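You operate a simulated robot arm through the tools that you are given. There is no shell and no other tool. Be economical: measure what you need, move in short steps, check, and stop when the job is done.

Carry out the task below with a simulated robot arm. There is one attempt and no reset: what you move stays moved.

TASK
Put the rinse aid bottle in the teal medium bowl. Then stack the mild pod from the fridge-side worktop on top of the cocoa pod.

It is judged by the outcome, as a careful person would: the job done as asked, and still so three seconds after it is handed in. It fails if anything else is knocked over, pushed out of place, dropped, spilled or broken.

THE ROBOT
A 6-joint arm with a two-finger parallel gripper, fixed in place. Base frame: the origin is at the foot of the arm, x ahead of it, y to its left, z up; the work surface is at about z = 0. Lengths are in mm, angles in degrees, forces in N, time in s.
With the tool pointing down near the work surface it reaches from about 140 to 580 mm from the base axis. Its first joint turns from -66.0 to 66.0 degrees. Payload 2.1 kg.
Tool frame: the origin (TCP) lies between the finger pads and is the grasp point; the fingertips stand 30 mm ahead of it; z points along the fingers, y is the line along which they close. The gripper opens to 94 mm. The fingers are 28 mm wide and 10 mm thick; the gripper's body (50 by 96 mm) begins 55 mm behind the TCP.
Orientation is that of the tool frame in the base frame, as [roll, pitch, yaw] about the fixed x, y, z axes, in that order (R = Rz(yaw) Ry(pitch) Rx(roll)). With the fingers straight down and closing along the base's y, the tool's x points along the base's -x, its y along +y and its z along -z.

THE INTERFACE
- The arm moves only by the tool drive_tool. Its argument "targets" is a list of rows, each a list of 7 numbers: the opening, from 0 (shut) to 1 (fully open), then the shift along the base's x, y, z in mm, then the turn, a rotation vector about the base's x, y, z in degrees. In form: [[hand, dx, dy, dz, rx, ry, rz], ...]. A call has 1 to 8 rows; each row shifts and turns the commanded pose from where the row before left it. A row lasts 0.2 s, in which the tool goes at most 50 mm and 8.6 degrees; a call with a longer step from one row to the next is refused whole, and so is a gripper value outside its range. A pose out of reach is approached as far as the arm can. The call stops where the force on the tool passes 40 N (or 10 N more than at its start, if that is more) or the arm is blocked; 0.2 s more then pass. The fingers move at their own pace (about 72 mm/s each) and stop on an object; they squeeze with about 33 N. The grip force told is the motor's: it shows also when the fingers shut on nothing. Time passes only in rows, and 0.2 s behind the last, so rows that do not move let the fingers close. It gives the time, the measured TCP pose, the force on the tool (base axes), the opening and the grip force at its end, in the units of the frame above (readings bear some noise).
- Cameras (640 x 400 px; columns grow to the right, rows downward): "scene" is fixed at [85.9, -391.7, 472.2]; the picture's right is [0.50, -0.87, 0.00], its down [-0.61, -0.35, -0.71] and it looks along [0.62, 0.36, -0.70] (base axes); focal length 214 px, centre (320, 200). "wrist" rides on the gripper at [-37, 0, -58] in the tool frame; the picture's right is [0.00, -1.00, 0.00], its down [0.97, 0.00, -0.24] and it looks along [0.24, 0.00, 0.97] (tool axes); focal length 218 px, centre (320, 200).
- get_image(camera): a new picture of that camera. No time passes.
- point_at(camera, pixels): for up to 12 pixels [column, row] of the newest picture of that camera ("zoom" is the newest enlarged one), the place [x, y, z] in the base frame of the surface seen there, good to about 2 mm, but the place of the scene camera against the robot may be out by one fixed shift of up to 25 mm in any direction. No time passes.
- close_up(camera, box): a new picture of the part [left, top, right, bottom] of that camera's present view, enlarged. No time passes.
- finish_job(): hands the job in; it is judged then, once.

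Work in short steps. Measure before you move; look again where a grasp or a placing could have gone wrong, and mend it. You have 80 turns and 34 pictures in all, the two below and enlarged ones among them. Open the gripper and draw the arm clear of the work before you hand the job in, unless the task says otherwise; then end with one line.

The tools are called after "Emit:" by a JSON object that holds its "name" and its "arguments". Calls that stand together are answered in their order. drive_tool: Moves the arm, as the interface text tells. Its arguments: {"type":"object","properties":{"targets":{"type":"array"}},"required":["targets"]} The other tools are called the same way: get_image (camera) takes a picture; point_at (camera, pixels) gives the place of the surface under pixels of a picture; close_up (camera, box) takes an enlarged picture of a part of a camera's view; finish_job () hands the job in.

At the start:

```text
t: 0.0
tcp_pos: [336.1, -62.9, 313.2]
orientation: [-180.0, -0.1, 179.9]
ft_force: [0.4, -0.5, -0.3]
opening: 94.2
grasp_force: 0.0
```

scene: 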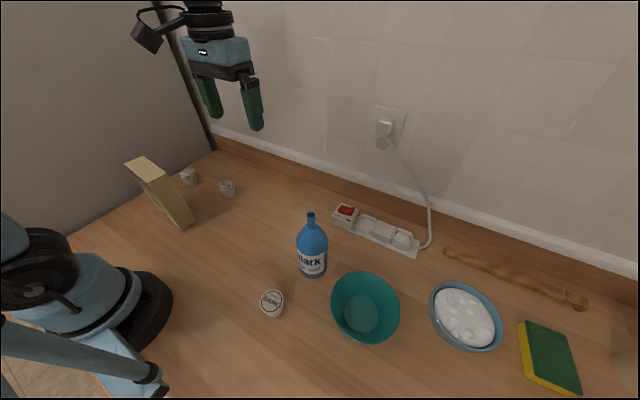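
wrist: 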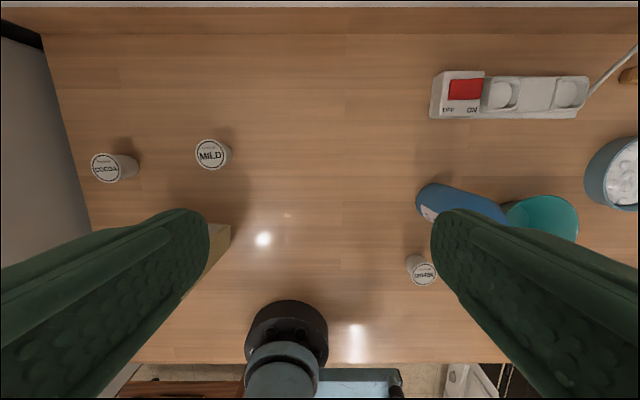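

The wrist picture shows COCOA at (105,168), MILD at (211,154), the bottle around (430,200) and another pod at (423,271). I'll enlarge both views to read the labels and measure.

Emit:
{"name": "close_up", "arguments": {"camera": "wrist", "box": [60, 110, 260, 235]}}

Emit:
{"name": "point_at", "arguments": {"camera": "wrist", "pixels": [[105, 168], [130, 170], [211, 154], [228, 156], [424, 273], [412, 264], [428, 198], [428, 213], [460, 197], [480, 205], [540, 205], [250, 190]]}}

Emit:
{"name": "close_up", "arguments": {"camera": "scene", "box": [240, 200, 420, 350]}}

Emit:
{"name": "point_at", "arguments": {"camera": "scene", "pixels": [[311, 214], [312, 240], [312, 262], [314, 275], [272, 303], [362, 315], [365, 273], [362, 343], [332, 300], [399, 308], [188, 174], [227, 186]]}}

```text
3.20 times, centred on (160, 172) of wrist
```

zoom: 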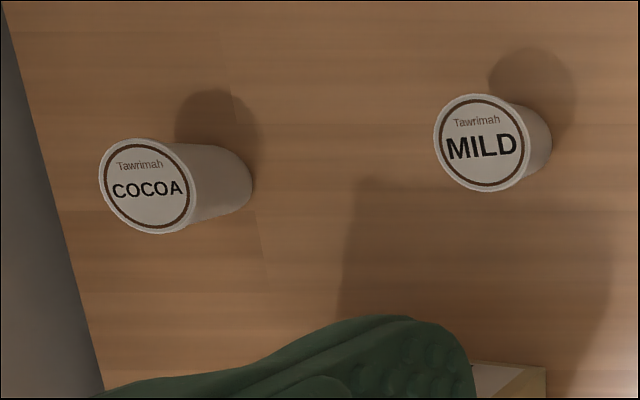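

```text
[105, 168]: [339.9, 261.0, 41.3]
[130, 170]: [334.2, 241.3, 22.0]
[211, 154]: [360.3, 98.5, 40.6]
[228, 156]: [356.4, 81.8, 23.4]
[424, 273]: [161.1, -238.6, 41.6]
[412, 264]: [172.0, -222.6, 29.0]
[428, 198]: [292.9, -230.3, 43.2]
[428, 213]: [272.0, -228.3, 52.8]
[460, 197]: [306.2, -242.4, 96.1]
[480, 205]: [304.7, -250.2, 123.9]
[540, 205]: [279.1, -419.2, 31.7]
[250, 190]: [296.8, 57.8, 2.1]
```

```text
2.67 times, centred on (330, 275) of scene
```

zoom: 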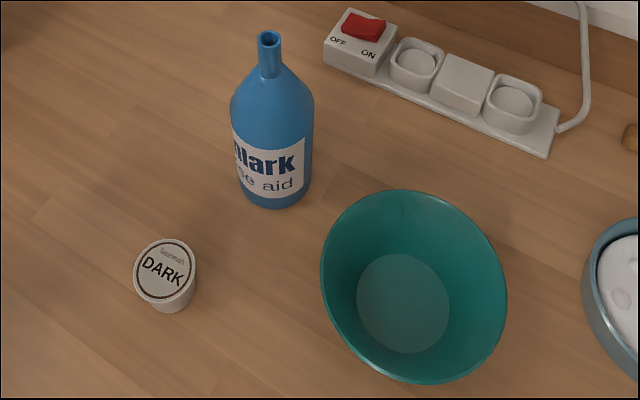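

```text
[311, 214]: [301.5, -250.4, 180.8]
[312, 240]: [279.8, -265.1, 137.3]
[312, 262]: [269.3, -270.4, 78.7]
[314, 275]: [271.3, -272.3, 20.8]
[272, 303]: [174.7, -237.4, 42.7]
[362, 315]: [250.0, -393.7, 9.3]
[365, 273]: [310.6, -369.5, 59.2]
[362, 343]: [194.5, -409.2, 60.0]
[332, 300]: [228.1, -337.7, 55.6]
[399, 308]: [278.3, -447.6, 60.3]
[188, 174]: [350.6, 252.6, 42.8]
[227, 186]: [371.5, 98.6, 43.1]
```

The mild and cocoa pods by the fridge are confirmed, and the third pod is DARK. The bottle stands about 180 mm tall. I'll measure its profile, then move above it for a wrist view.

Emit:
{"name": "point_at", "arguments": {"camera": "zoom", "pixels": [[271, 52], [271, 62], [271, 72], [271, 80], [271, 90], [271, 100], [271, 115], [271, 130], [236, 110], [310, 110], [235, 150], [309, 150]]}}

Emit:
{"name": "drive_tool", "arguments": {"targets": [[0.7, -9, -37, 0, 0, 0, 0], [0.7, -9, -37, 0, 0, 0, 0], [0.7, -9, -37, 0, 0, 0, 0], [0.7, -9, -37, 0, 0, 0, 0], [0.7, -9, -37, 0, 0, 0, 0], [0.7, 0, 0, 0, 0, 0, 0]]}}

Emit:
{"name": "get_image", "arguments": {"camera": "wrist"}}

```text
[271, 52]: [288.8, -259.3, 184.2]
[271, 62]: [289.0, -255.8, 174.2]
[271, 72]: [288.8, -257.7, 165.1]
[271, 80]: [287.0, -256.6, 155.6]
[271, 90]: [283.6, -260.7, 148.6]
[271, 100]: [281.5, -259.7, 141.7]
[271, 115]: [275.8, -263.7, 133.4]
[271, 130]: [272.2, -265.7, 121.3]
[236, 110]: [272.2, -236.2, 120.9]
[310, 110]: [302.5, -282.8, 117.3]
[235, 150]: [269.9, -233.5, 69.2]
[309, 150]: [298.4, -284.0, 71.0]
```

```text
t: 1.4
tcp_pos: [292.7, -246.5, 312.1]
orientation: [180.0, 0.0, 179.9]
ft_force: [0.5, -0.4, -0.1]
opening: 65.8
grasp_force: 0.0
```

```text
29 pictures are left
```

wrist: 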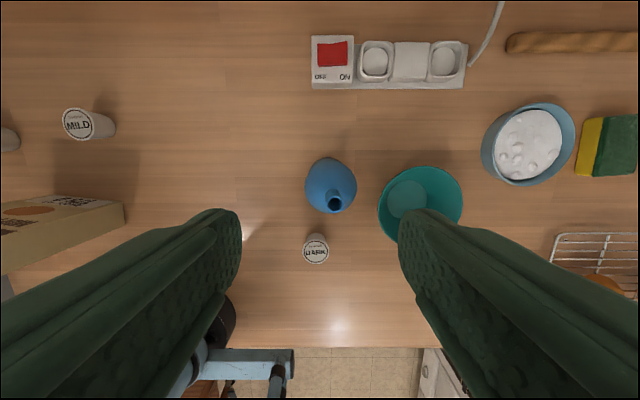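

The bottle's neck opening is at (334,204), and the bowl is centred near (420,203). I'll measure the neck rim and bowl rim with the wrist camera.

Emit:
{"name": "close_up", "arguments": {"camera": "wrist", "box": [290, 140, 480, 259]}}

Emit:
{"name": "point_at", "arguments": {"camera": "wrist", "pixels": [[328, 204], [340, 204], [334, 198], [334, 210], [334, 204], [381, 205], [461, 197], [421, 169], [408, 198], [392, 198], [425, 196], [408, 182]]}}

```text
3.36 times, centred on (385, 200) of wrist
```

zoom: 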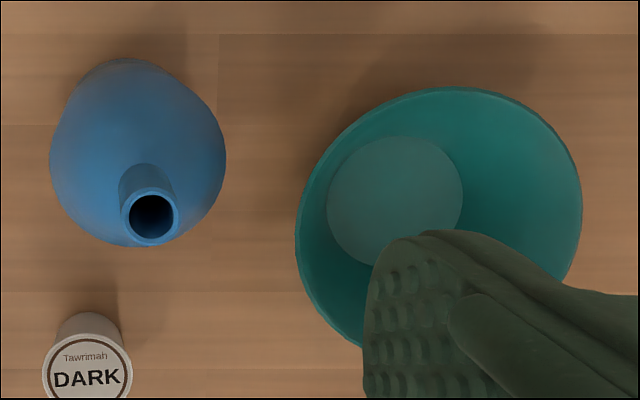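

```text
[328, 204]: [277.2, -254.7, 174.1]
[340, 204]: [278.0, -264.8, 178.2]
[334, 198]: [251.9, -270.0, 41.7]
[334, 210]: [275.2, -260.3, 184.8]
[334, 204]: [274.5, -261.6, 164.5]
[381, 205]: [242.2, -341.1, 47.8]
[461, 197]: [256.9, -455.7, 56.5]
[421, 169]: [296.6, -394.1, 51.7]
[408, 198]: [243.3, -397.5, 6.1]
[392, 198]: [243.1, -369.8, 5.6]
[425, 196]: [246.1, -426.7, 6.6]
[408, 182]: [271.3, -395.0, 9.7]
```

The neck is centred near (279.6, -259.2) with its top at about z 185, and the bowl floor is centred near (238, -397). I'll align and descend around the neck with the TCP at z≈183.

Emit:
{"name": "drive_tool", "arguments": {"targets": [[0.6, -13.1, -12.7, 0, 0, 0, 0], [0.6, 0, 0, -40, 0, 0, 0], [0.6, 0, 0, -40, 0, 0, 0], [0.6, 0, 0, -30, 0, 0, 0], [0.6, 0, 0, -19, 0, 0, 0], [0.6, 0, 0, 0, 0, 0, 0]]}}

Emit:
{"name": "get_image", "arguments": {"camera": "wrist"}}

Emit:
{"name": "close_up", "arguments": {"camera": "scene", "box": [220, 120, 400, 290]}}

```text
t: 2.8
tcp_pos: [279.0, -261.1, 183.4]
orientation: [-180.0, 0.0, -180.0]
ft_force: [-0.1, 0.1, -0.5]
opening: 56.3
grasp_force: 0.0
```

```text
27 pictures are left
```

wrist: 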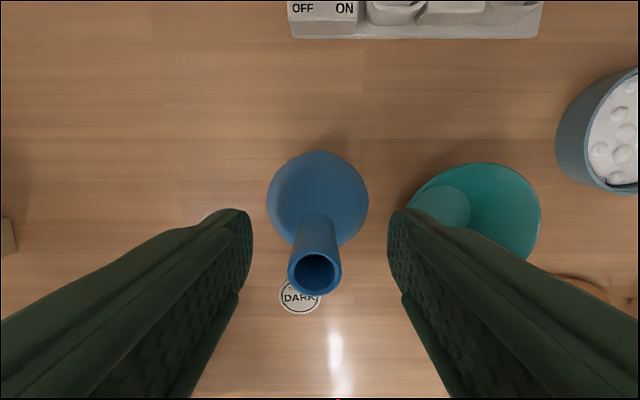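

```text
2.35 times, centred on (310, 205) of scene
```

zoom: 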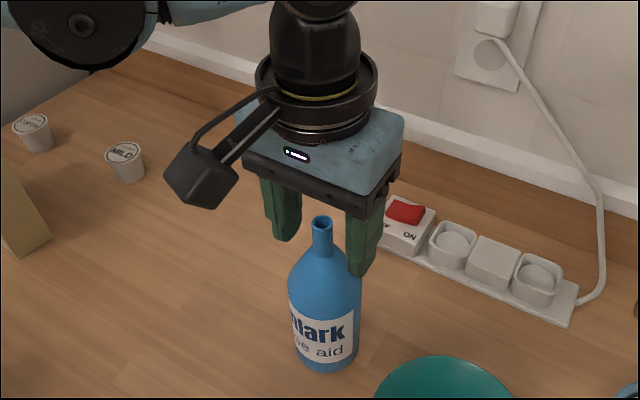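

The neck sits between the fingers at (314,272), about 1.5 mm off centre. I'll nudge and close.

Emit:
{"name": "drive_tool", "arguments": {"targets": [[0.5, 1, 1.7, 0, 0, 0, 0], [0.3, 0, 0, 0, 0, 0, 0], [0.1, 0, 0, 0, 0, 0, 0], [0, 0, 0, 0, 0, 0, 0], [0, 0, 0, 0, 0, 0, 0], [0, 0, 0, 0, 0, 0, 0]]}}

```text
t: 4.2
tcp_pos: [279.9, -259.1, 185.1]
orientation: [-180.0, 0.0, -180.0]
ft_force: [0.8, -0.4, -0.5]
opening: 15.5
grasp_force: 32.6
```

The grip reads 15.5 mm at 32.6 N. I'll lift 85 mm and check.

Emit:
{"name": "drive_tool", "arguments": {"targets": [[0, 0, 0, 10, 0, 0, 0], [0, 0, 0, 25, 0, 0, 0], [0, 0, 0, 25, 0, 0, 0], [0, 0, 0, 25, 0, 0, 0], [0, 0, 0, 0, 0, 0, 0]]}}

Emit:
{"name": "get_image", "arguments": {"camera": "scene"}}

```text
t: 5.4
tcp_pos: [278.5, -260.8, 271.5]
orientation: [-180.0, 0.0, -179.9]
ft_force: [-0.1, -0.7, -2.6]
opening: 15.4
grasp_force: 32.6
```

```text
25 pictures are left
```

scene: 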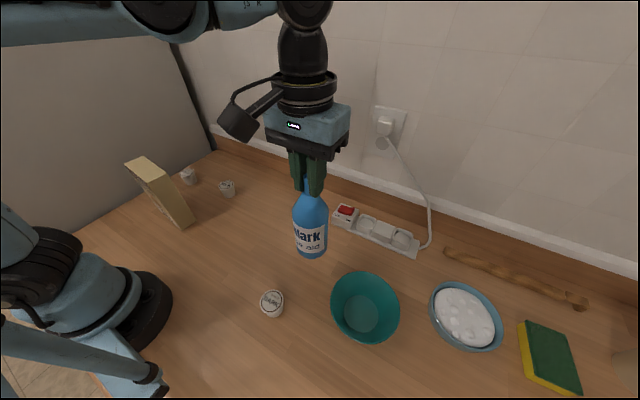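

The bottle is held upright and clear (F ≈ 2.5 N). I'll move it over the bowl.

Emit:
{"name": "drive_tool", "arguments": {"targets": [[0, -7, -23, 0, 0, 0, 0], [0, -7, -23, 0, 0, 0, 0], [0, -7, -23, 0, 0, 0, 0], [0, -7, -23, 0, 0, 0, 0], [0, -7, -23, 0, 0, 0, 0], [0, -7, -22.5, 0, 0, 0, 0], [0, 0, 0, 0, 0, 0, 0]]}}

Emit:
{"name": "get_image", "arguments": {"camera": "wrist"}}

Emit:
{"name": "get_image", "arguments": {"camera": "scene"}}

```text
t: 7.0
tcp_pos: [235.9, -393.7, 267.0]
orientation: [-180.0, -0.1, 179.9]
ft_force: [0.3, 0.7, -1.7]
opening: 15.2
grasp_force: 32.8
```

```text
24 pictures are left
```

wrist: 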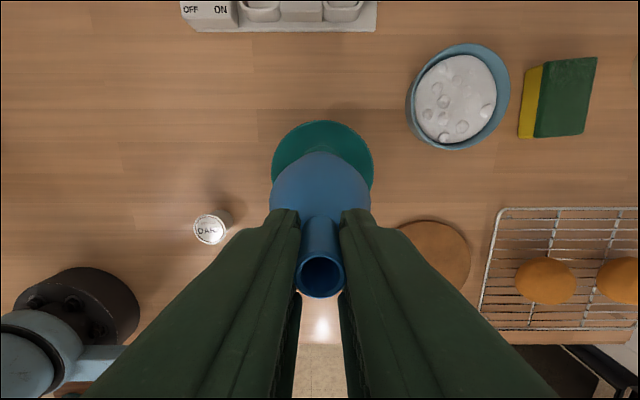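

```text
23 pictures are left
```

scene: 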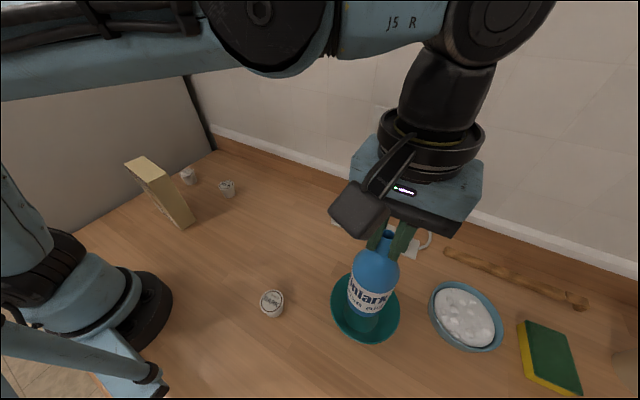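

The bottle is over the bowl, and the rim centre appears about (+3, -2) mm from the tool. I'll correct for that and lower part way.

Emit:
{"name": "drive_tool", "arguments": {"targets": [[0, 2, -1.5, 0, 0, 0, 0], [0, 0, 0, -20, 0, 0, 0], [0, 0, 0, -20, 0, 0, 0], [0, 0, 0, -15, 0, 0, 0], [0, 0, 0, 0, 0, 0, 0]]}}

Emit:
{"name": "close_up", "arguments": {"camera": "scene", "box": [280, 200, 460, 360]}}

Emit:
{"name": "get_image", "arguments": {"camera": "wrist"}}

```text
t: 8.2
tcp_pos: [238.3, -396.6, 214.1]
orientation: [-179.9, 0.1, -180.0]
ft_force: [0.0, 0.6, -2.7]
opening: 15.7
grasp_force: 32.9
```

```text
2.50 times, centred on (370, 280) of scene
```

zoom: 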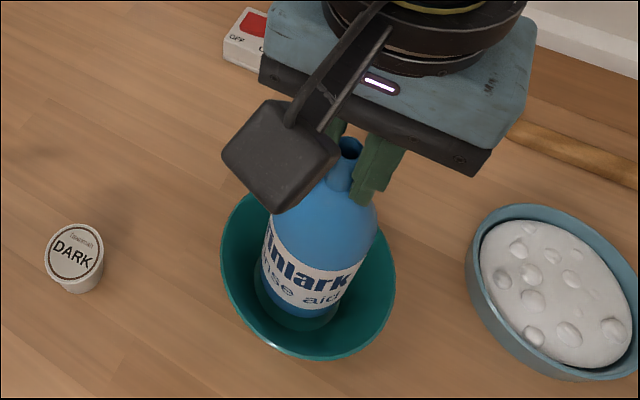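

```text
21 pictures are left
```

wrist: 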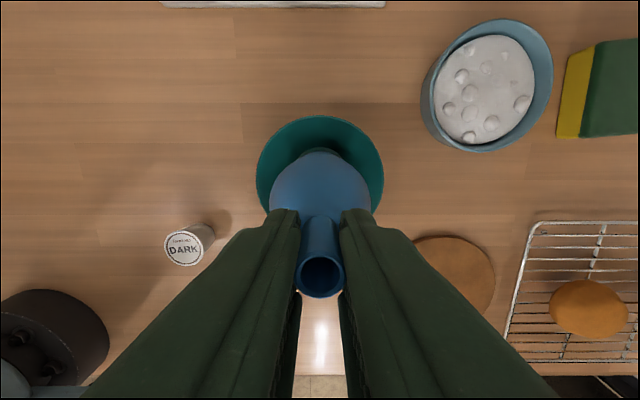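

The bottle is centred sideways (rim spans columns 256–384), and I'll shift x by +2. Then I'll lower gently to contact.

Emit:
{"name": "drive_tool", "arguments": {"targets": [[0, 2, 0, -10, 0, 0, 0], [0, 0, 0, -7, 0, 0, 0], [0, 0, 0, -3, 0, 0, 0], [0, 0, 0, 0, 0, 0, 0]]}}

```text
t: 9.2
tcp_pos: [239.9, -398.0, 191.5]
orientation: [-179.9, 0.0, 179.9]
ft_force: [-0.1, -0.6, -1.9]
opening: 15.2
grasp_force: 33.0
```

Emit:
{"name": "drive_tool", "arguments": {"targets": [[0, 0, 0, -1.5, 0, 0, 0], [0, 0, 0, 0, 0, 0, 0]]}}

```text
t: 9.8
tcp_pos: [240.8, -397.2, 190.9]
orientation: [-179.9, 0.0, 180.0]
ft_force: [0.6, 0.7, -1.7]
opening: 15.7
grasp_force: 33.0
```

Still no contact force, so I'll keep lowering in small steps.

Emit:
{"name": "drive_tool", "arguments": {"targets": [[0, 0, 0, -1.5, 0, 0, 0], [0, 0, 0, 0, 0, 0, 0]]}}

Emit:
{"name": "drive_tool", "arguments": {"targets": [[0, 0, 0, -1.5, 0, 0, 0], [0, 0, 0, 0, 0, 0, 0]]}}

```text
t: 10.4
tcp_pos: [240.8, -397.2, 190.4]
orientation: [-179.9, 0.1, -180.0]
ft_force: [0.0, -0.2, 8.6]
opening: 15.8
grasp_force: 33.1
```

```text
t: 11.0
tcp_pos: [240.5, -396.8, 188.3]
orientation: [-179.9, -0.1, -180.0]
ft_force: [0.1, -0.8, 27.3]
opening: 15.9
grasp_force: 33.3
```

The bottle is in contact with no sideways force (27 N up). I'll back off 2 mm, then open gradually.

Emit:
{"name": "drive_tool", "arguments": {"targets": [[0, 0, 0, 1.8, 0, 0, 0], [0.2, 0, 0, 0, 0, 0, 0], [0.35, 0, 0, 0, 0, 0, 0], [0.45, 0, 0, 0, 0, 0, 0], [0.45, 0, 0, 0, 0, 0, 0]]}}

Emit:
{"name": "get_image", "arguments": {"camera": "wrist"}}

```text
t: 12.2
tcp_pos: [241.1, -396.1, 190.9]
orientation: [-180.0, 0.1, 180.0]
ft_force: [0.4, -0.5, 0.4]
opening: 42.1
grasp_force: 0.1
```

```text
20 pictures are left
```

wrist: 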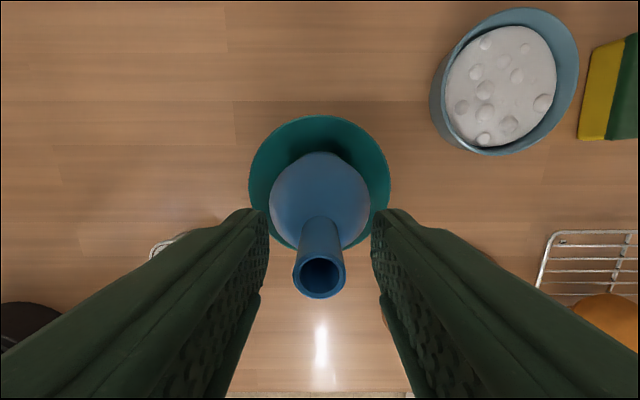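

The bottle stands upright and free in the bowl. I'll raise straight up and head toward the mild pod at about (360, 98).

Emit:
{"name": "drive_tool", "arguments": {"targets": [[0.45, 0, 0, 20, 0, 0, 0], [0.45, 0, 0, 40, 0, 0, 0], [0.45, 0, 0, 40, 0, 0, 0], [0.5, 12, 45, 0, 0, 0, 0], [0.5, 12, 45, 0, 0, 0, 0], [0.5, 12, 45, 0, 0, 0, 0], [0.5, 12, 45, 0, 0, 0, 0], [0.5, 12, 45, 0, 0, 0, 0]]}}

Emit:
{"name": "drive_tool", "arguments": {"targets": [[0.7, 12, 45, -10, 0, 0, 0], [0.7, 12, 45, -20, 0, 0, 0], [0.7, 12, 45, -20, 0, 0, 0], [0.7, 12, 45, -20, 0, 0, 0], [0.7, 8, 45, -20, 0, 0, 0], [0.7, 5, 45, -20, 0, 0, 0], [0.7, 0, 0, 0, 0, 0, 0]]}}

Emit:
{"name": "get_image", "arguments": {"camera": "wrist"}}

Emit:
{"name": "get_image", "arguments": {"camera": "scene"}}

```text
t: 14.0
tcp_pos: [303.1, -169.9, 293.0]
orientation: [180.0, 0.0, 179.9]
ft_force: [0.3, -0.1, 0.5]
opening: 47.1
grasp_force: 0.0
```

```text
refused: row 2 steps farther than a row can; nothing moved
```

```text
19 pictures are left
```

wrist: 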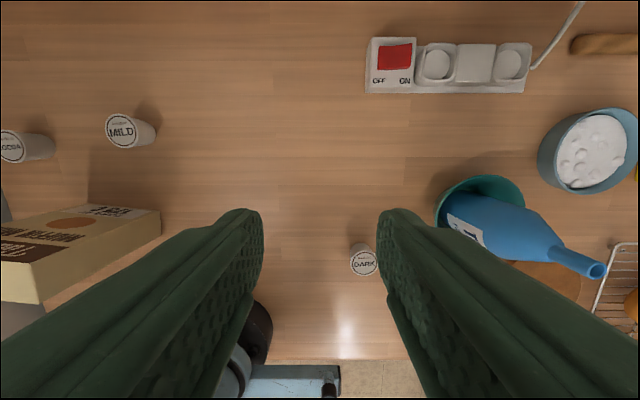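

```text
18 pictures are left
```

scene: 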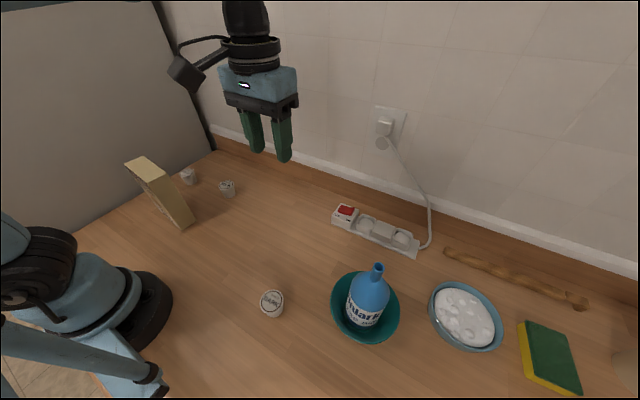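

The bottle stands upright in the bowl in the scene view. I'll redo the refused travel with smaller steps, then measure the box near the pods too.

Emit:
{"name": "point_at", "arguments": {"camera": "wrist", "pixels": [[155, 235], [120, 212], [40, 300], [90, 212], [5, 240]]}}

Emit:
{"name": "drive_tool", "arguments": {"targets": [[0.7, 8, 38, 0, 0, 0, 0], [0.7, 8, 38, 0, 0, 0, 0], [0.7, 8, 38, 0, 0, 0, 0], [0.7, 8, 38, 0, 0, 0, 0], [0.7, 8, 38, 0, 0, 0, 0], [0.7, 8, 38, 0, 0, 0, 0], [0.7, 8, 38, 0, 0, 0, 0], [0.7, 0, 0, -40, 0, 0, 0]]}}

Emit:
{"name": "get_image", "arguments": {"camera": "wrist"}}

```text
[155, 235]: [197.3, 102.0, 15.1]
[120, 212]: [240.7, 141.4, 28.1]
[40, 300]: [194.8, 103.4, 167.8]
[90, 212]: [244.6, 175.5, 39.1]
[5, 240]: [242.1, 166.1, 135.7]
```

```text
t: 15.8
tcp_pos: [355.7, 97.5, 251.8]
orientation: [-180.0, -0.1, 180.0]
ft_force: [-0.6, 0.2, -0.3]
opening: 65.9
grasp_force: 0.0
```

```text
17 pictures are left
```

wrist: 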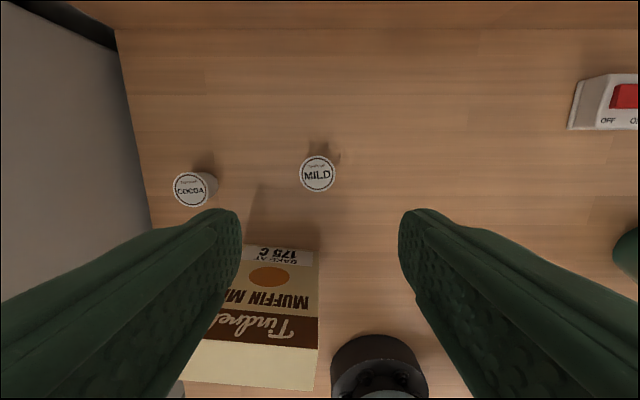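

MILD is at (317,173) and COCOA at (191,189). I'll measure the pods and the fridge wall clearance.

Emit:
{"name": "close_up", "arguments": {"camera": "wrist", "box": [140, 110, 380, 260]}}

Emit:
{"name": "point_at", "arguments": {"camera": "wrist", "pixels": [[317, 174], [303, 174], [333, 174], [317, 188], [190, 190], [175, 190], [204, 190], [215, 190], [140, 180], [152, 225], [110, 150], [130, 200]]}}

```text
2.67 times, centred on (260, 185) of wrist
```

zoom: 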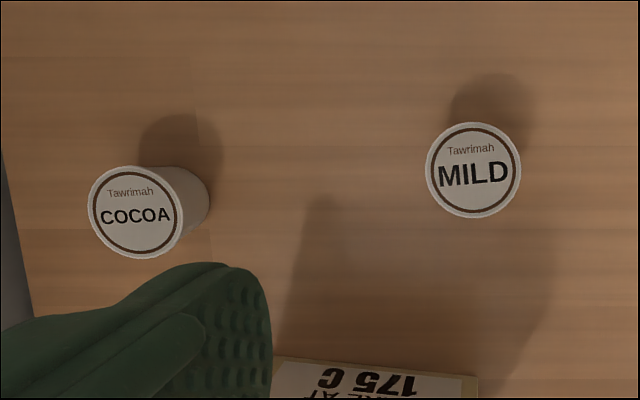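

```text
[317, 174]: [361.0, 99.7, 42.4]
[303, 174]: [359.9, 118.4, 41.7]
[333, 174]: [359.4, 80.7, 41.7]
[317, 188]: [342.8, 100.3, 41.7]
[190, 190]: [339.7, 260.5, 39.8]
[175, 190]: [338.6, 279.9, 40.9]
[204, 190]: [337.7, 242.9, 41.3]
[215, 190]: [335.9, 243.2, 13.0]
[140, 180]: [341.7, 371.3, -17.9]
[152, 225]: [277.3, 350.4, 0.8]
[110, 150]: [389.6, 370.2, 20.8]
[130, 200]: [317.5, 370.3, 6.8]
```

MILD is centred near (360,100) and COCOA near (340,260), both about 42 mm tall and 45 mm in diameter. The fridge wall is at y≈370, well clear. I'll align over MILD, descend to z≈100 and recheck.

Emit:
{"name": "drive_tool", "arguments": {"targets": [[0.8, 4.3, 2.7, -40, 0, 0, 0], [0.8, 0, 0, -45, 0, 0, 0], [0.8, 0, 0, -45, 0, 0, 0], [0.8, 0, 0, -20, 0, 0, 0], [0.8, 0, 0, 0, 0, 0, 0]]}}

Emit:
{"name": "get_image", "arguments": {"camera": "wrist"}}

Emit:
{"name": "get_image", "arguments": {"camera": "scene"}}

```text
t: 17.0
tcp_pos: [361.3, 98.7, 100.5]
orientation: [180.0, 0.0, 179.9]
ft_force: [0.4, 0.0, -0.1]
opening: 75.2
grasp_force: 0.0
```

```text
15 pictures are left
```

wrist: 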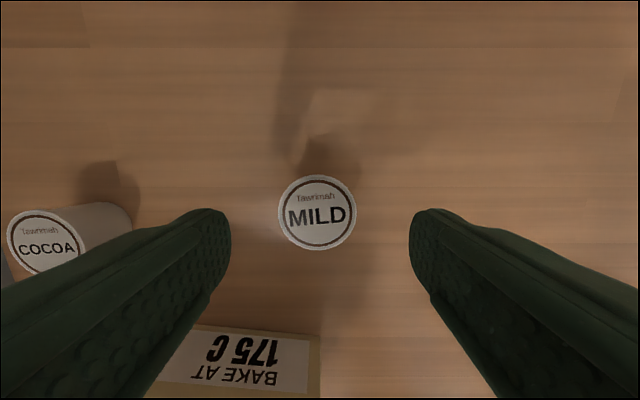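

```text
14 pictures are left
```

scene: 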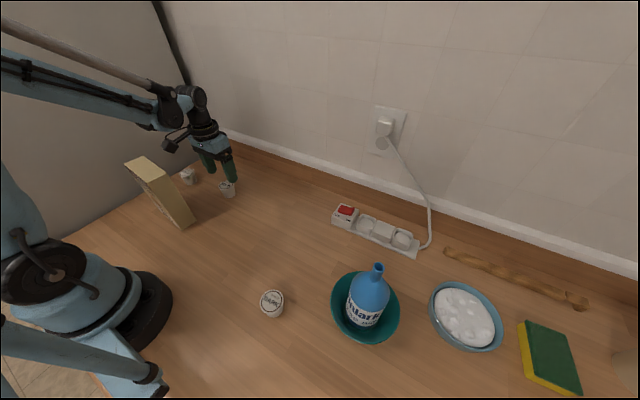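

The pod is centred at (317,213), about 1.4 mm left of tool centre. I'll correct, descend to z≈39 and close.

Emit:
{"name": "drive_tool", "arguments": {"targets": [[0.8, 0.5, 1.4, -25, 0, 0, 0], [0.8, 0, 0, -25, 0, 0, 0], [0.8, 0, 0, -11, 0, 0, 0], [0.6, 0, 0, 0, 0, 0, 0], [0.45, 0, 0, 0, 0, 0, 0], [0.3, 0, 0, 0, 0, 0, 0], [0.3, 0, 0, 0, 0, 0, 0]]}}

```text
t: 18.6
tcp_pos: [362.0, 98.4, 41.8]
orientation: [180.0, 0.1, 179.9]
ft_force: [0.4, -0.2, 0.3]
opening: 43.1
grasp_force: 33.3
```

The grip reads 43 mm at 33 N. I'll lift 70 mm and check.

Emit:
{"name": "drive_tool", "arguments": {"targets": [[0.3, 0, 0, 10, 0, 0, 0], [0.3, 0, 0, 30, 0, 0, 0], [0.3, 0, 0, 30, 0, 0, 0], [0.3, 0, 0, 0, 0, 0, 0]]}}

Emit:
{"name": "get_image", "arguments": {"camera": "wrist"}}

Emit:
{"name": "close_up", "arguments": {"camera": "scene", "box": [110, 70, 290, 230]}}

```text
t: 19.6
tcp_pos: [361.2, 99.3, 112.8]
orientation: [180.0, 0.1, 179.9]
ft_force: [-0.1, -0.7, 0.0]
opening: 28.2
grasp_force: 0.0
```

```text
13 pictures are left
```

wrist: 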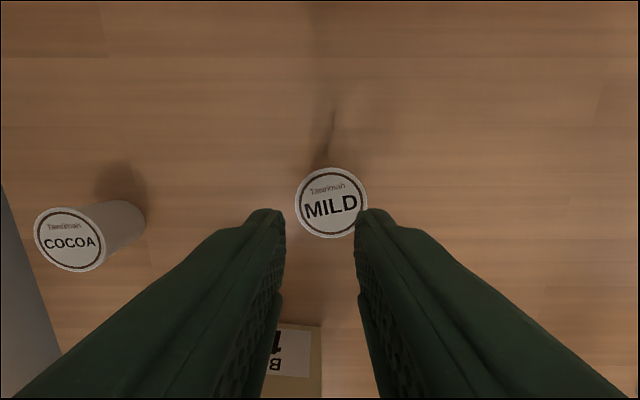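

```text
2.50 times, centred on (200, 150) of scene
```

zoom: 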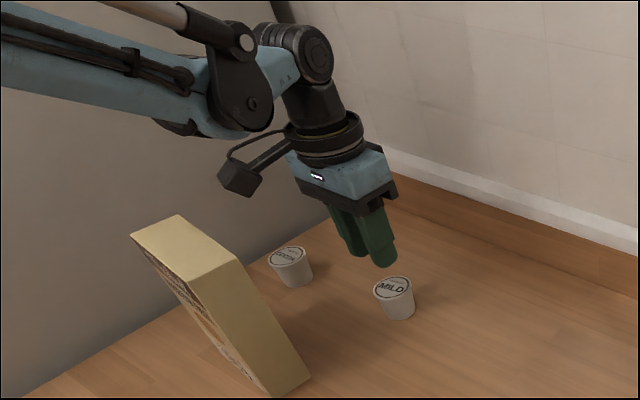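

The pod slipped out and is still upright, now about (+3, -7) mm from the tool. I'll open, recentre and look again before gripping deeper.

Emit:
{"name": "drive_tool", "arguments": {"targets": [[0.8, 3, -6.5, 0, 0, 0, 0], [0.8, 0, 0, -10, 0, 0, 0], [0.8, 0, 0, 0, 0, 0, 0]]}}

Emit:
{"name": "close_up", "arguments": {"camera": "wrist", "box": [220, 140, 420, 265]}}

Emit:
{"name": "point_at", "arguments": {"camera": "zoom", "pixels": [[320, 120], [320, 240], [200, 230], [430, 230], [320, 340]]}}

```text
t: 20.4
tcp_pos: [364.7, 91.0, 100.8]
orientation: [180.0, 0.1, 179.9]
ft_force: [0.4, 0.3, 0.4]
opening: 75.2
grasp_force: 0.0
```

```text
3.20 times, centred on (320, 202) of wrist
```

zoom: 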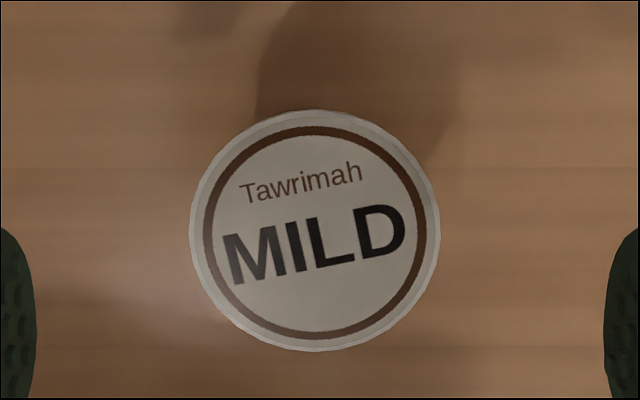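

```text
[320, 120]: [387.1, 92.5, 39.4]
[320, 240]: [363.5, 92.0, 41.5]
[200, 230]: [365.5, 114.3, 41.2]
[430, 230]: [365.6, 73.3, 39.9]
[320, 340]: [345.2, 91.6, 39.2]
```

The pod's lid is centred at about (318,212), nearly aligned (+1, +0.8). I'll descend deeper, to z≈33, and close gently.

Emit:
{"name": "drive_tool", "arguments": {"targets": [[0.8, 1, 0.8, -25, 0, 0, 0], [0.8, 0, 0, -25, 0, 0, 0], [0.8, 0, 0, -17, 0, 0, 0], [0.6, 0, 0, 0, 0, 0, 0], [0.45, 0, 0, 0, 0, 0, 0], [0, 0, 0, 0, 0, 0, 0], [0, 0, 0, 0, 0, 0, 0], [0, 0, 0, 0, 0, 0, 0]]}}

Emit:
{"name": "get_image", "arguments": {"camera": "wrist"}}

```text
t: 22.2
tcp_pos: [366.3, 93.2, 33.2]
orientation: [180.0, 0.0, 180.0]
ft_force: [-1.7, -0.8, -0.3]
opening: 42.0
grasp_force: 33.3
```

```text
10 pictures are left
```

wrist: 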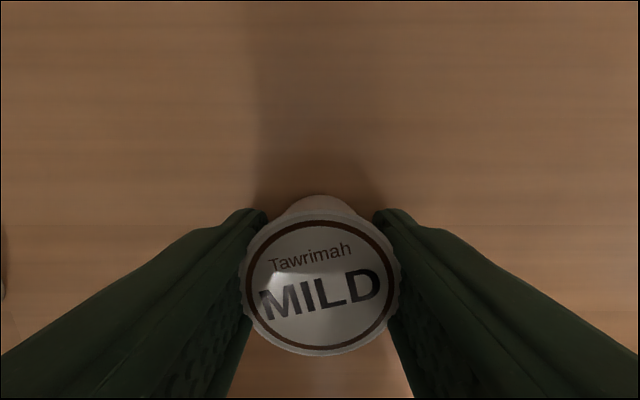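

The grip reads 42 mm at 33 N and is deeper this time. I'll lift slowly a little and check the opening.

Emit:
{"name": "drive_tool", "arguments": {"targets": [[0, 0, 0, 3, 0, 0, 0], [0, 0, 0, 5, 0, 0, 0], [0, 0, 0, 5, 0, 0, 0], [0, 0, 0, 0, 0, 0, 0]]}}

```text
t: 23.2
tcp_pos: [365.2, 92.1, 46.4]
orientation: [-180.0, 0.0, -180.0]
ft_force: [0.7, 0.1, -0.8]
opening: 41.9
grasp_force: 33.1
```

The grip is holding, so I'll raise to about z 120.

Emit:
{"name": "drive_tool", "arguments": {"targets": [[0, 0, 0, 15, 0, 0, 0], [0, 0, 0, 20, 0, 0, 0], [0, 0, 0, 20, 0, 0, 0], [0, 0, 0, 20, 0, 0, 0], [0, 0, 0, 0, 0, 0, 0]]}}

Emit:
{"name": "get_image", "arguments": {"camera": "wrist"}}

```text
t: 24.4
tcp_pos: [367.8, 91.6, 121.4]
orientation: [-180.0, 0.0, -180.0]
ft_force: [0.9, 0.0, -0.2]
opening: 41.9
grasp_force: 33.0
```

```text
9 pictures are left
```

wrist: 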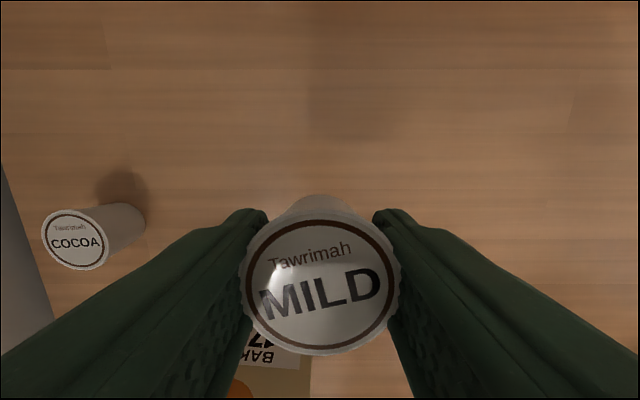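

MILD is held in the same attitude. COCOA measures (340, 260.5) again, and the pod sits about 2 mm ahead of the TCP, so I'll move the TCP to (338, 260.5).

Emit:
{"name": "drive_tool", "arguments": {"targets": [[0, -4, 24, 0, 0, 0, 0], [0, -4, 24, 0, 0, 0, 0], [0, -4, 24, 0, 0, 0, 0], [0, -4, 24, 0, 0, 0, 0], [0, -4, 24, 0, 0, 0, 0], [0, -4, 24, 0, 0, 0, 0], [0, -4, 24, 0, 0, 0, 0], [0, 0, 0, 0, 0, 0, 0]]}}

Emit:
{"name": "drive_tool", "arguments": {"targets": [[0, 0, 0, -15, 0, 0, 0], [0, 0, 0, 0, 0, 0, 0]]}}

Emit:
{"name": "close_up", "arguments": {"camera": "scene", "box": [120, 90, 260, 210]}}

Emit:
{"name": "get_image", "arguments": {"camera": "wrist"}}

```text
t: 26.2
tcp_pos: [335.8, 260.5, 121.7]
orientation: [180.0, 0.0, -180.0]
ft_force: [0.2, -0.4, -0.2]
opening: 41.3
grasp_force: 32.7
```

```text
t: 26.8
tcp_pos: [335.7, 260.4, 106.4]
orientation: [-179.9, -0.1, 180.0]
ft_force: [0.6, -0.3, 0.4]
opening: 41.8
grasp_force: 32.9
```

```text
3.33 times, centred on (190, 150) of scene
```

zoom: 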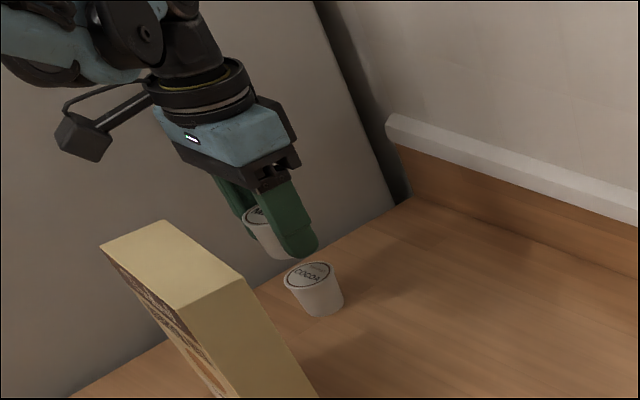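

```text
7 pictures are left
```

wrist: 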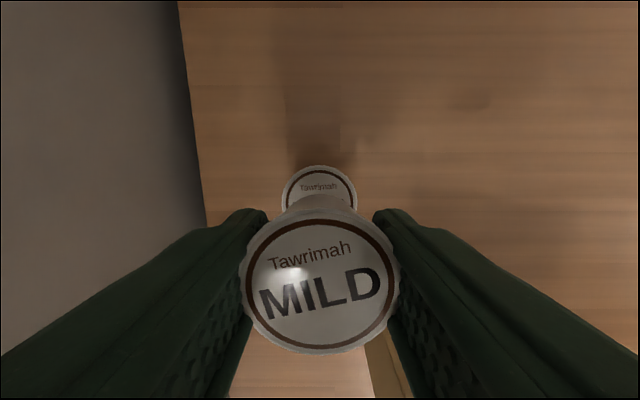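

COCOA's lid is aligned sideways (282–358, centre 320), and its far edge at row 166 puts it about 3.7 mm further in x. I'll correct and lower to just above contact.

Emit:
{"name": "drive_tool", "arguments": {"targets": [[0, 3.7, 0, 0, 0, 0, 0], [0, 0, 0, -12, 0, 0, 0], [0, 0, 0, -10, 0, 0, 0], [0, 0, 0, -4, 0, 0, 0], [0, 0, 0, 0, 0, 0, 0]]}}

Emit:
{"name": "get_image", "arguments": {"camera": "wrist"}}

```text
t: 28.0
tcp_pos: [339.4, 260.5, 80.9]
orientation: [180.0, -0.1, -180.0]
ft_force: [0.7, 0.3, 0.3]
opening: 41.8
grasp_force: 33.0
```

```text
6 pictures are left
```

wrist: 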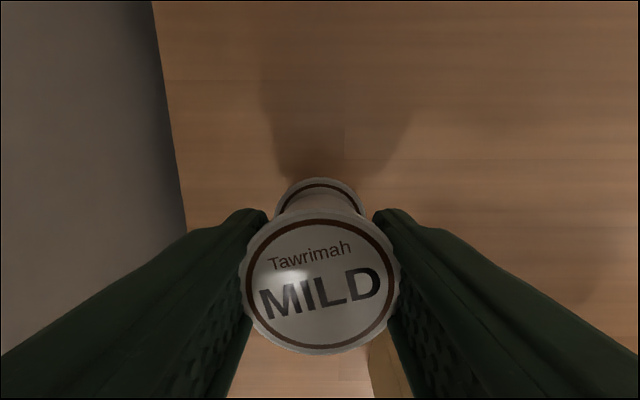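

It is well aligned, within about 1 mm. I'll lower gently until the force shows contact.

Emit:
{"name": "drive_tool", "arguments": {"targets": [[0, 0.5, 0, -2.5, 0, 0, 0], [0, 0, 0, -1, 0, 0, 0], [0, 0, 0, 0, 0, 0, 0]]}}

Emit:
{"name": "drive_tool", "arguments": {"targets": [[0, 0, 0, -1, 0, 0, 0], [0, 0, 0, 0, 0, 0, 0]]}}

```text
t: 28.8
tcp_pos: [340.8, 260.5, 77.3]
orientation: [-179.9, 0.0, 180.0]
ft_force: [-1.1, -0.2, 0.1]
opening: 41.7
grasp_force: 32.8
```

```text
t: 29.4
tcp_pos: [340.9, 259.3, 74.5]
orientation: [180.0, 0.0, 180.0]
ft_force: [-0.1, -0.5, -0.1]
opening: 42.0
grasp_force: 33.2
```

Emit:
{"name": "drive_tool", "arguments": {"targets": [[0, 0, 0, -1, 0, 0, 0], [0, 0, 0, 0, 0, 0, 0]]}}

```text
t: 30.0
tcp_pos: [339.9, 259.2, 73.7]
orientation: [-179.9, 0.0, -180.0]
ft_force: [0.0, -0.1, 0.7]
opening: 41.7
grasp_force: 33.5
```

Emit:
{"name": "drive_tool", "arguments": {"targets": [[0, 0, 0, -0.8, 0, 0, 0], [0, 0, 0, 0, 0, 0, 0]]}}

```text
t: 30.6
tcp_pos: [341.3, 259.8, 72.9]
orientation: [-180.0, 0.0, -180.0]
ft_force: [-0.6, -0.3, -0.3]
opening: 42.0
grasp_force: 32.8
```

No contact yet at z≈73, so I'll check the gap in a close-up.

Emit:
{"name": "close_up", "arguments": {"camera": "scene", "box": [160, 130, 230, 200]}}

```text
5.71 times, centred on (195, 165) of scene
```

zoom: 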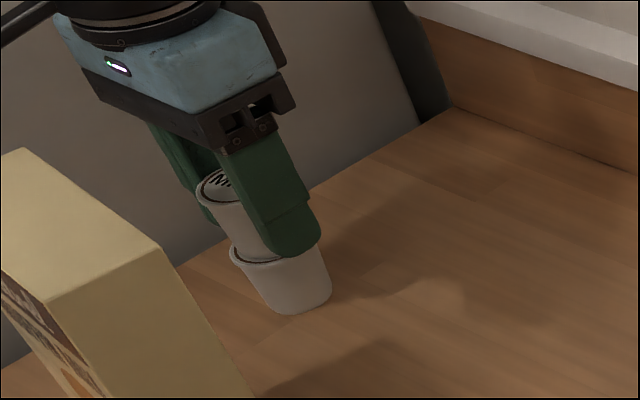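

Emit:
{"name": "drive_tool", "arguments": {"targets": [[0, 0, 0, -0.7, 0, 0, 0], [0, 0, 0, 0, 0, 0, 0]]}}

```text
t: 31.2
tcp_pos: [341.0, 259.8, 73.8]
orientation: [-179.9, 0.0, -180.0]
ft_force: [0.5, 1.0, 0.7]
opening: 42.1
grasp_force: 33.3
```

Emit:
{"name": "drive_tool", "arguments": {"targets": [[0, 0, 0, -0.7, 0, 0, 0], [0, 0, 0, 0, 0, 0, 0]]}}

```text
t: 31.8
tcp_pos: [341.2, 260.3, 73.0]
orientation: [-179.9, 0.0, -180.0]
ft_force: [-0.5, 0.4, 4.4]
opening: 41.5
grasp_force: 33.7
```

Contact reads 4.4 N. I'll open gently and stay still.

Emit:
{"name": "drive_tool", "arguments": {"targets": [[0.43, 0, 0, 0.3, 0, 0, 0], [0.48, 0, 0, 0, 0, 0, 0], [0.55, 0, 0, 0, 0, 0, 0], [0.65, 0, 0, 0, 0, 0, 0], [0.75, 0, 0, 0, 0, 0, 0], [0.75, 0, 0, 0, 0, 0, 0]]}}

Emit:
{"name": "get_image", "arguments": {"camera": "wrist"}}

```text
t: 33.2
tcp_pos: [341.3, 260.1, 73.6]
orientation: [-180.0, -0.1, 180.0]
ft_force: [1.2, 0.0, 0.2]
opening: 70.6
grasp_force: 0.0
```

```text
4 pictures are left
```

wrist: 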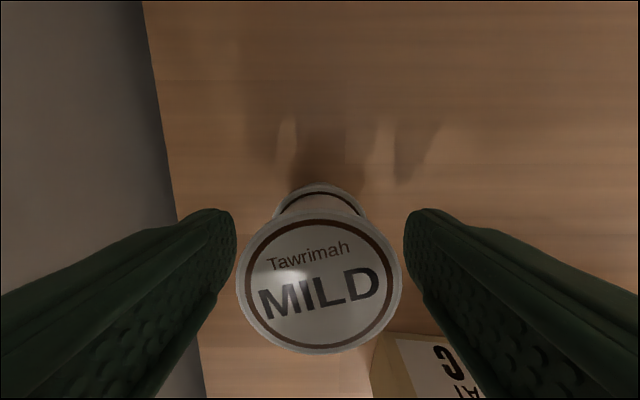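

MILD is released and sits stably on COCOA. I'll raise straight up and clear.

Emit:
{"name": "drive_tool", "arguments": {"targets": [[0.75, 0, 0, 10, 0, 0, 0], [0.75, 0, 0, 30, 0, 0, 0], [0.75, 0, 0, 40, 0, 0, 0], [0.75, 0, 0, 40, 0, 0, 0], [0.75, 0, 0, 40, 0, 0, 0], [0.75, 0, -40, 10, 0, 0, 0], [0.75, 0, -40, 10, 0, 0, 0], [0.75, 0, -40, 0, 0, 0, 0]]}}

Emit:
{"name": "get_image", "arguments": {"camera": "scene"}}

Emit:
{"name": "get_image", "arguments": {"camera": "wrist"}}

```text
t: 35.0
tcp_pos: [340.3, 142.3, 255.8]
orientation: [180.0, 0.0, 180.0]
ft_force: [-0.7, -0.2, 0.1]
opening: 70.7
grasp_force: 0.1
```

```text
3 pictures are left
```

scene: 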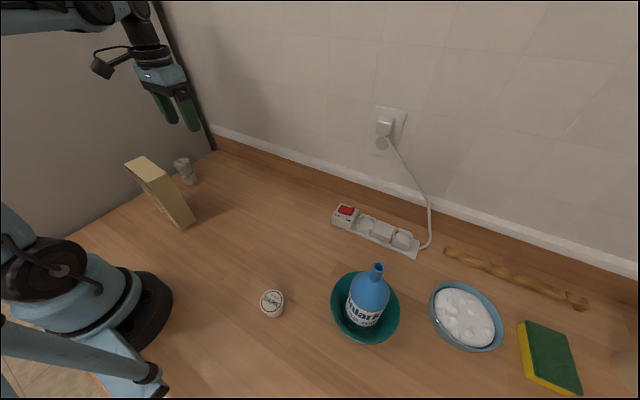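

```text
2 pictures are left
```

wrist: 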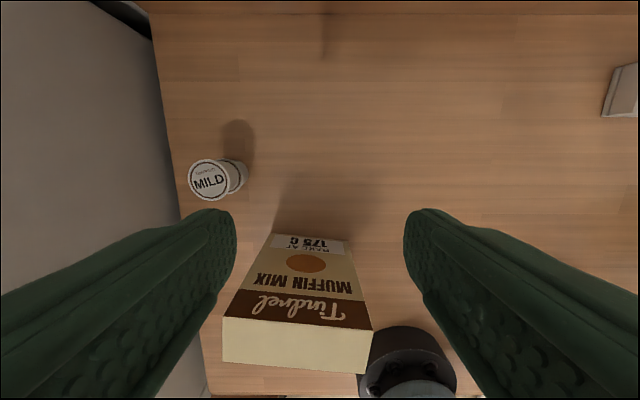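

The stack stands, the bottle is upright in the bowl, everything else is in place, and the arm is clear with the gripper open.

Emit:
{"name": "finish_job", "arguments": {}}

```text
The job is handed in.
```

The rinse aid bottle is standing upright in the teal bowl and the mild pod is stacked on the cocoa pod; the mild pod slipped from the first grip and shifted about 7 mm, but it stayed upright and nothing else was moved.
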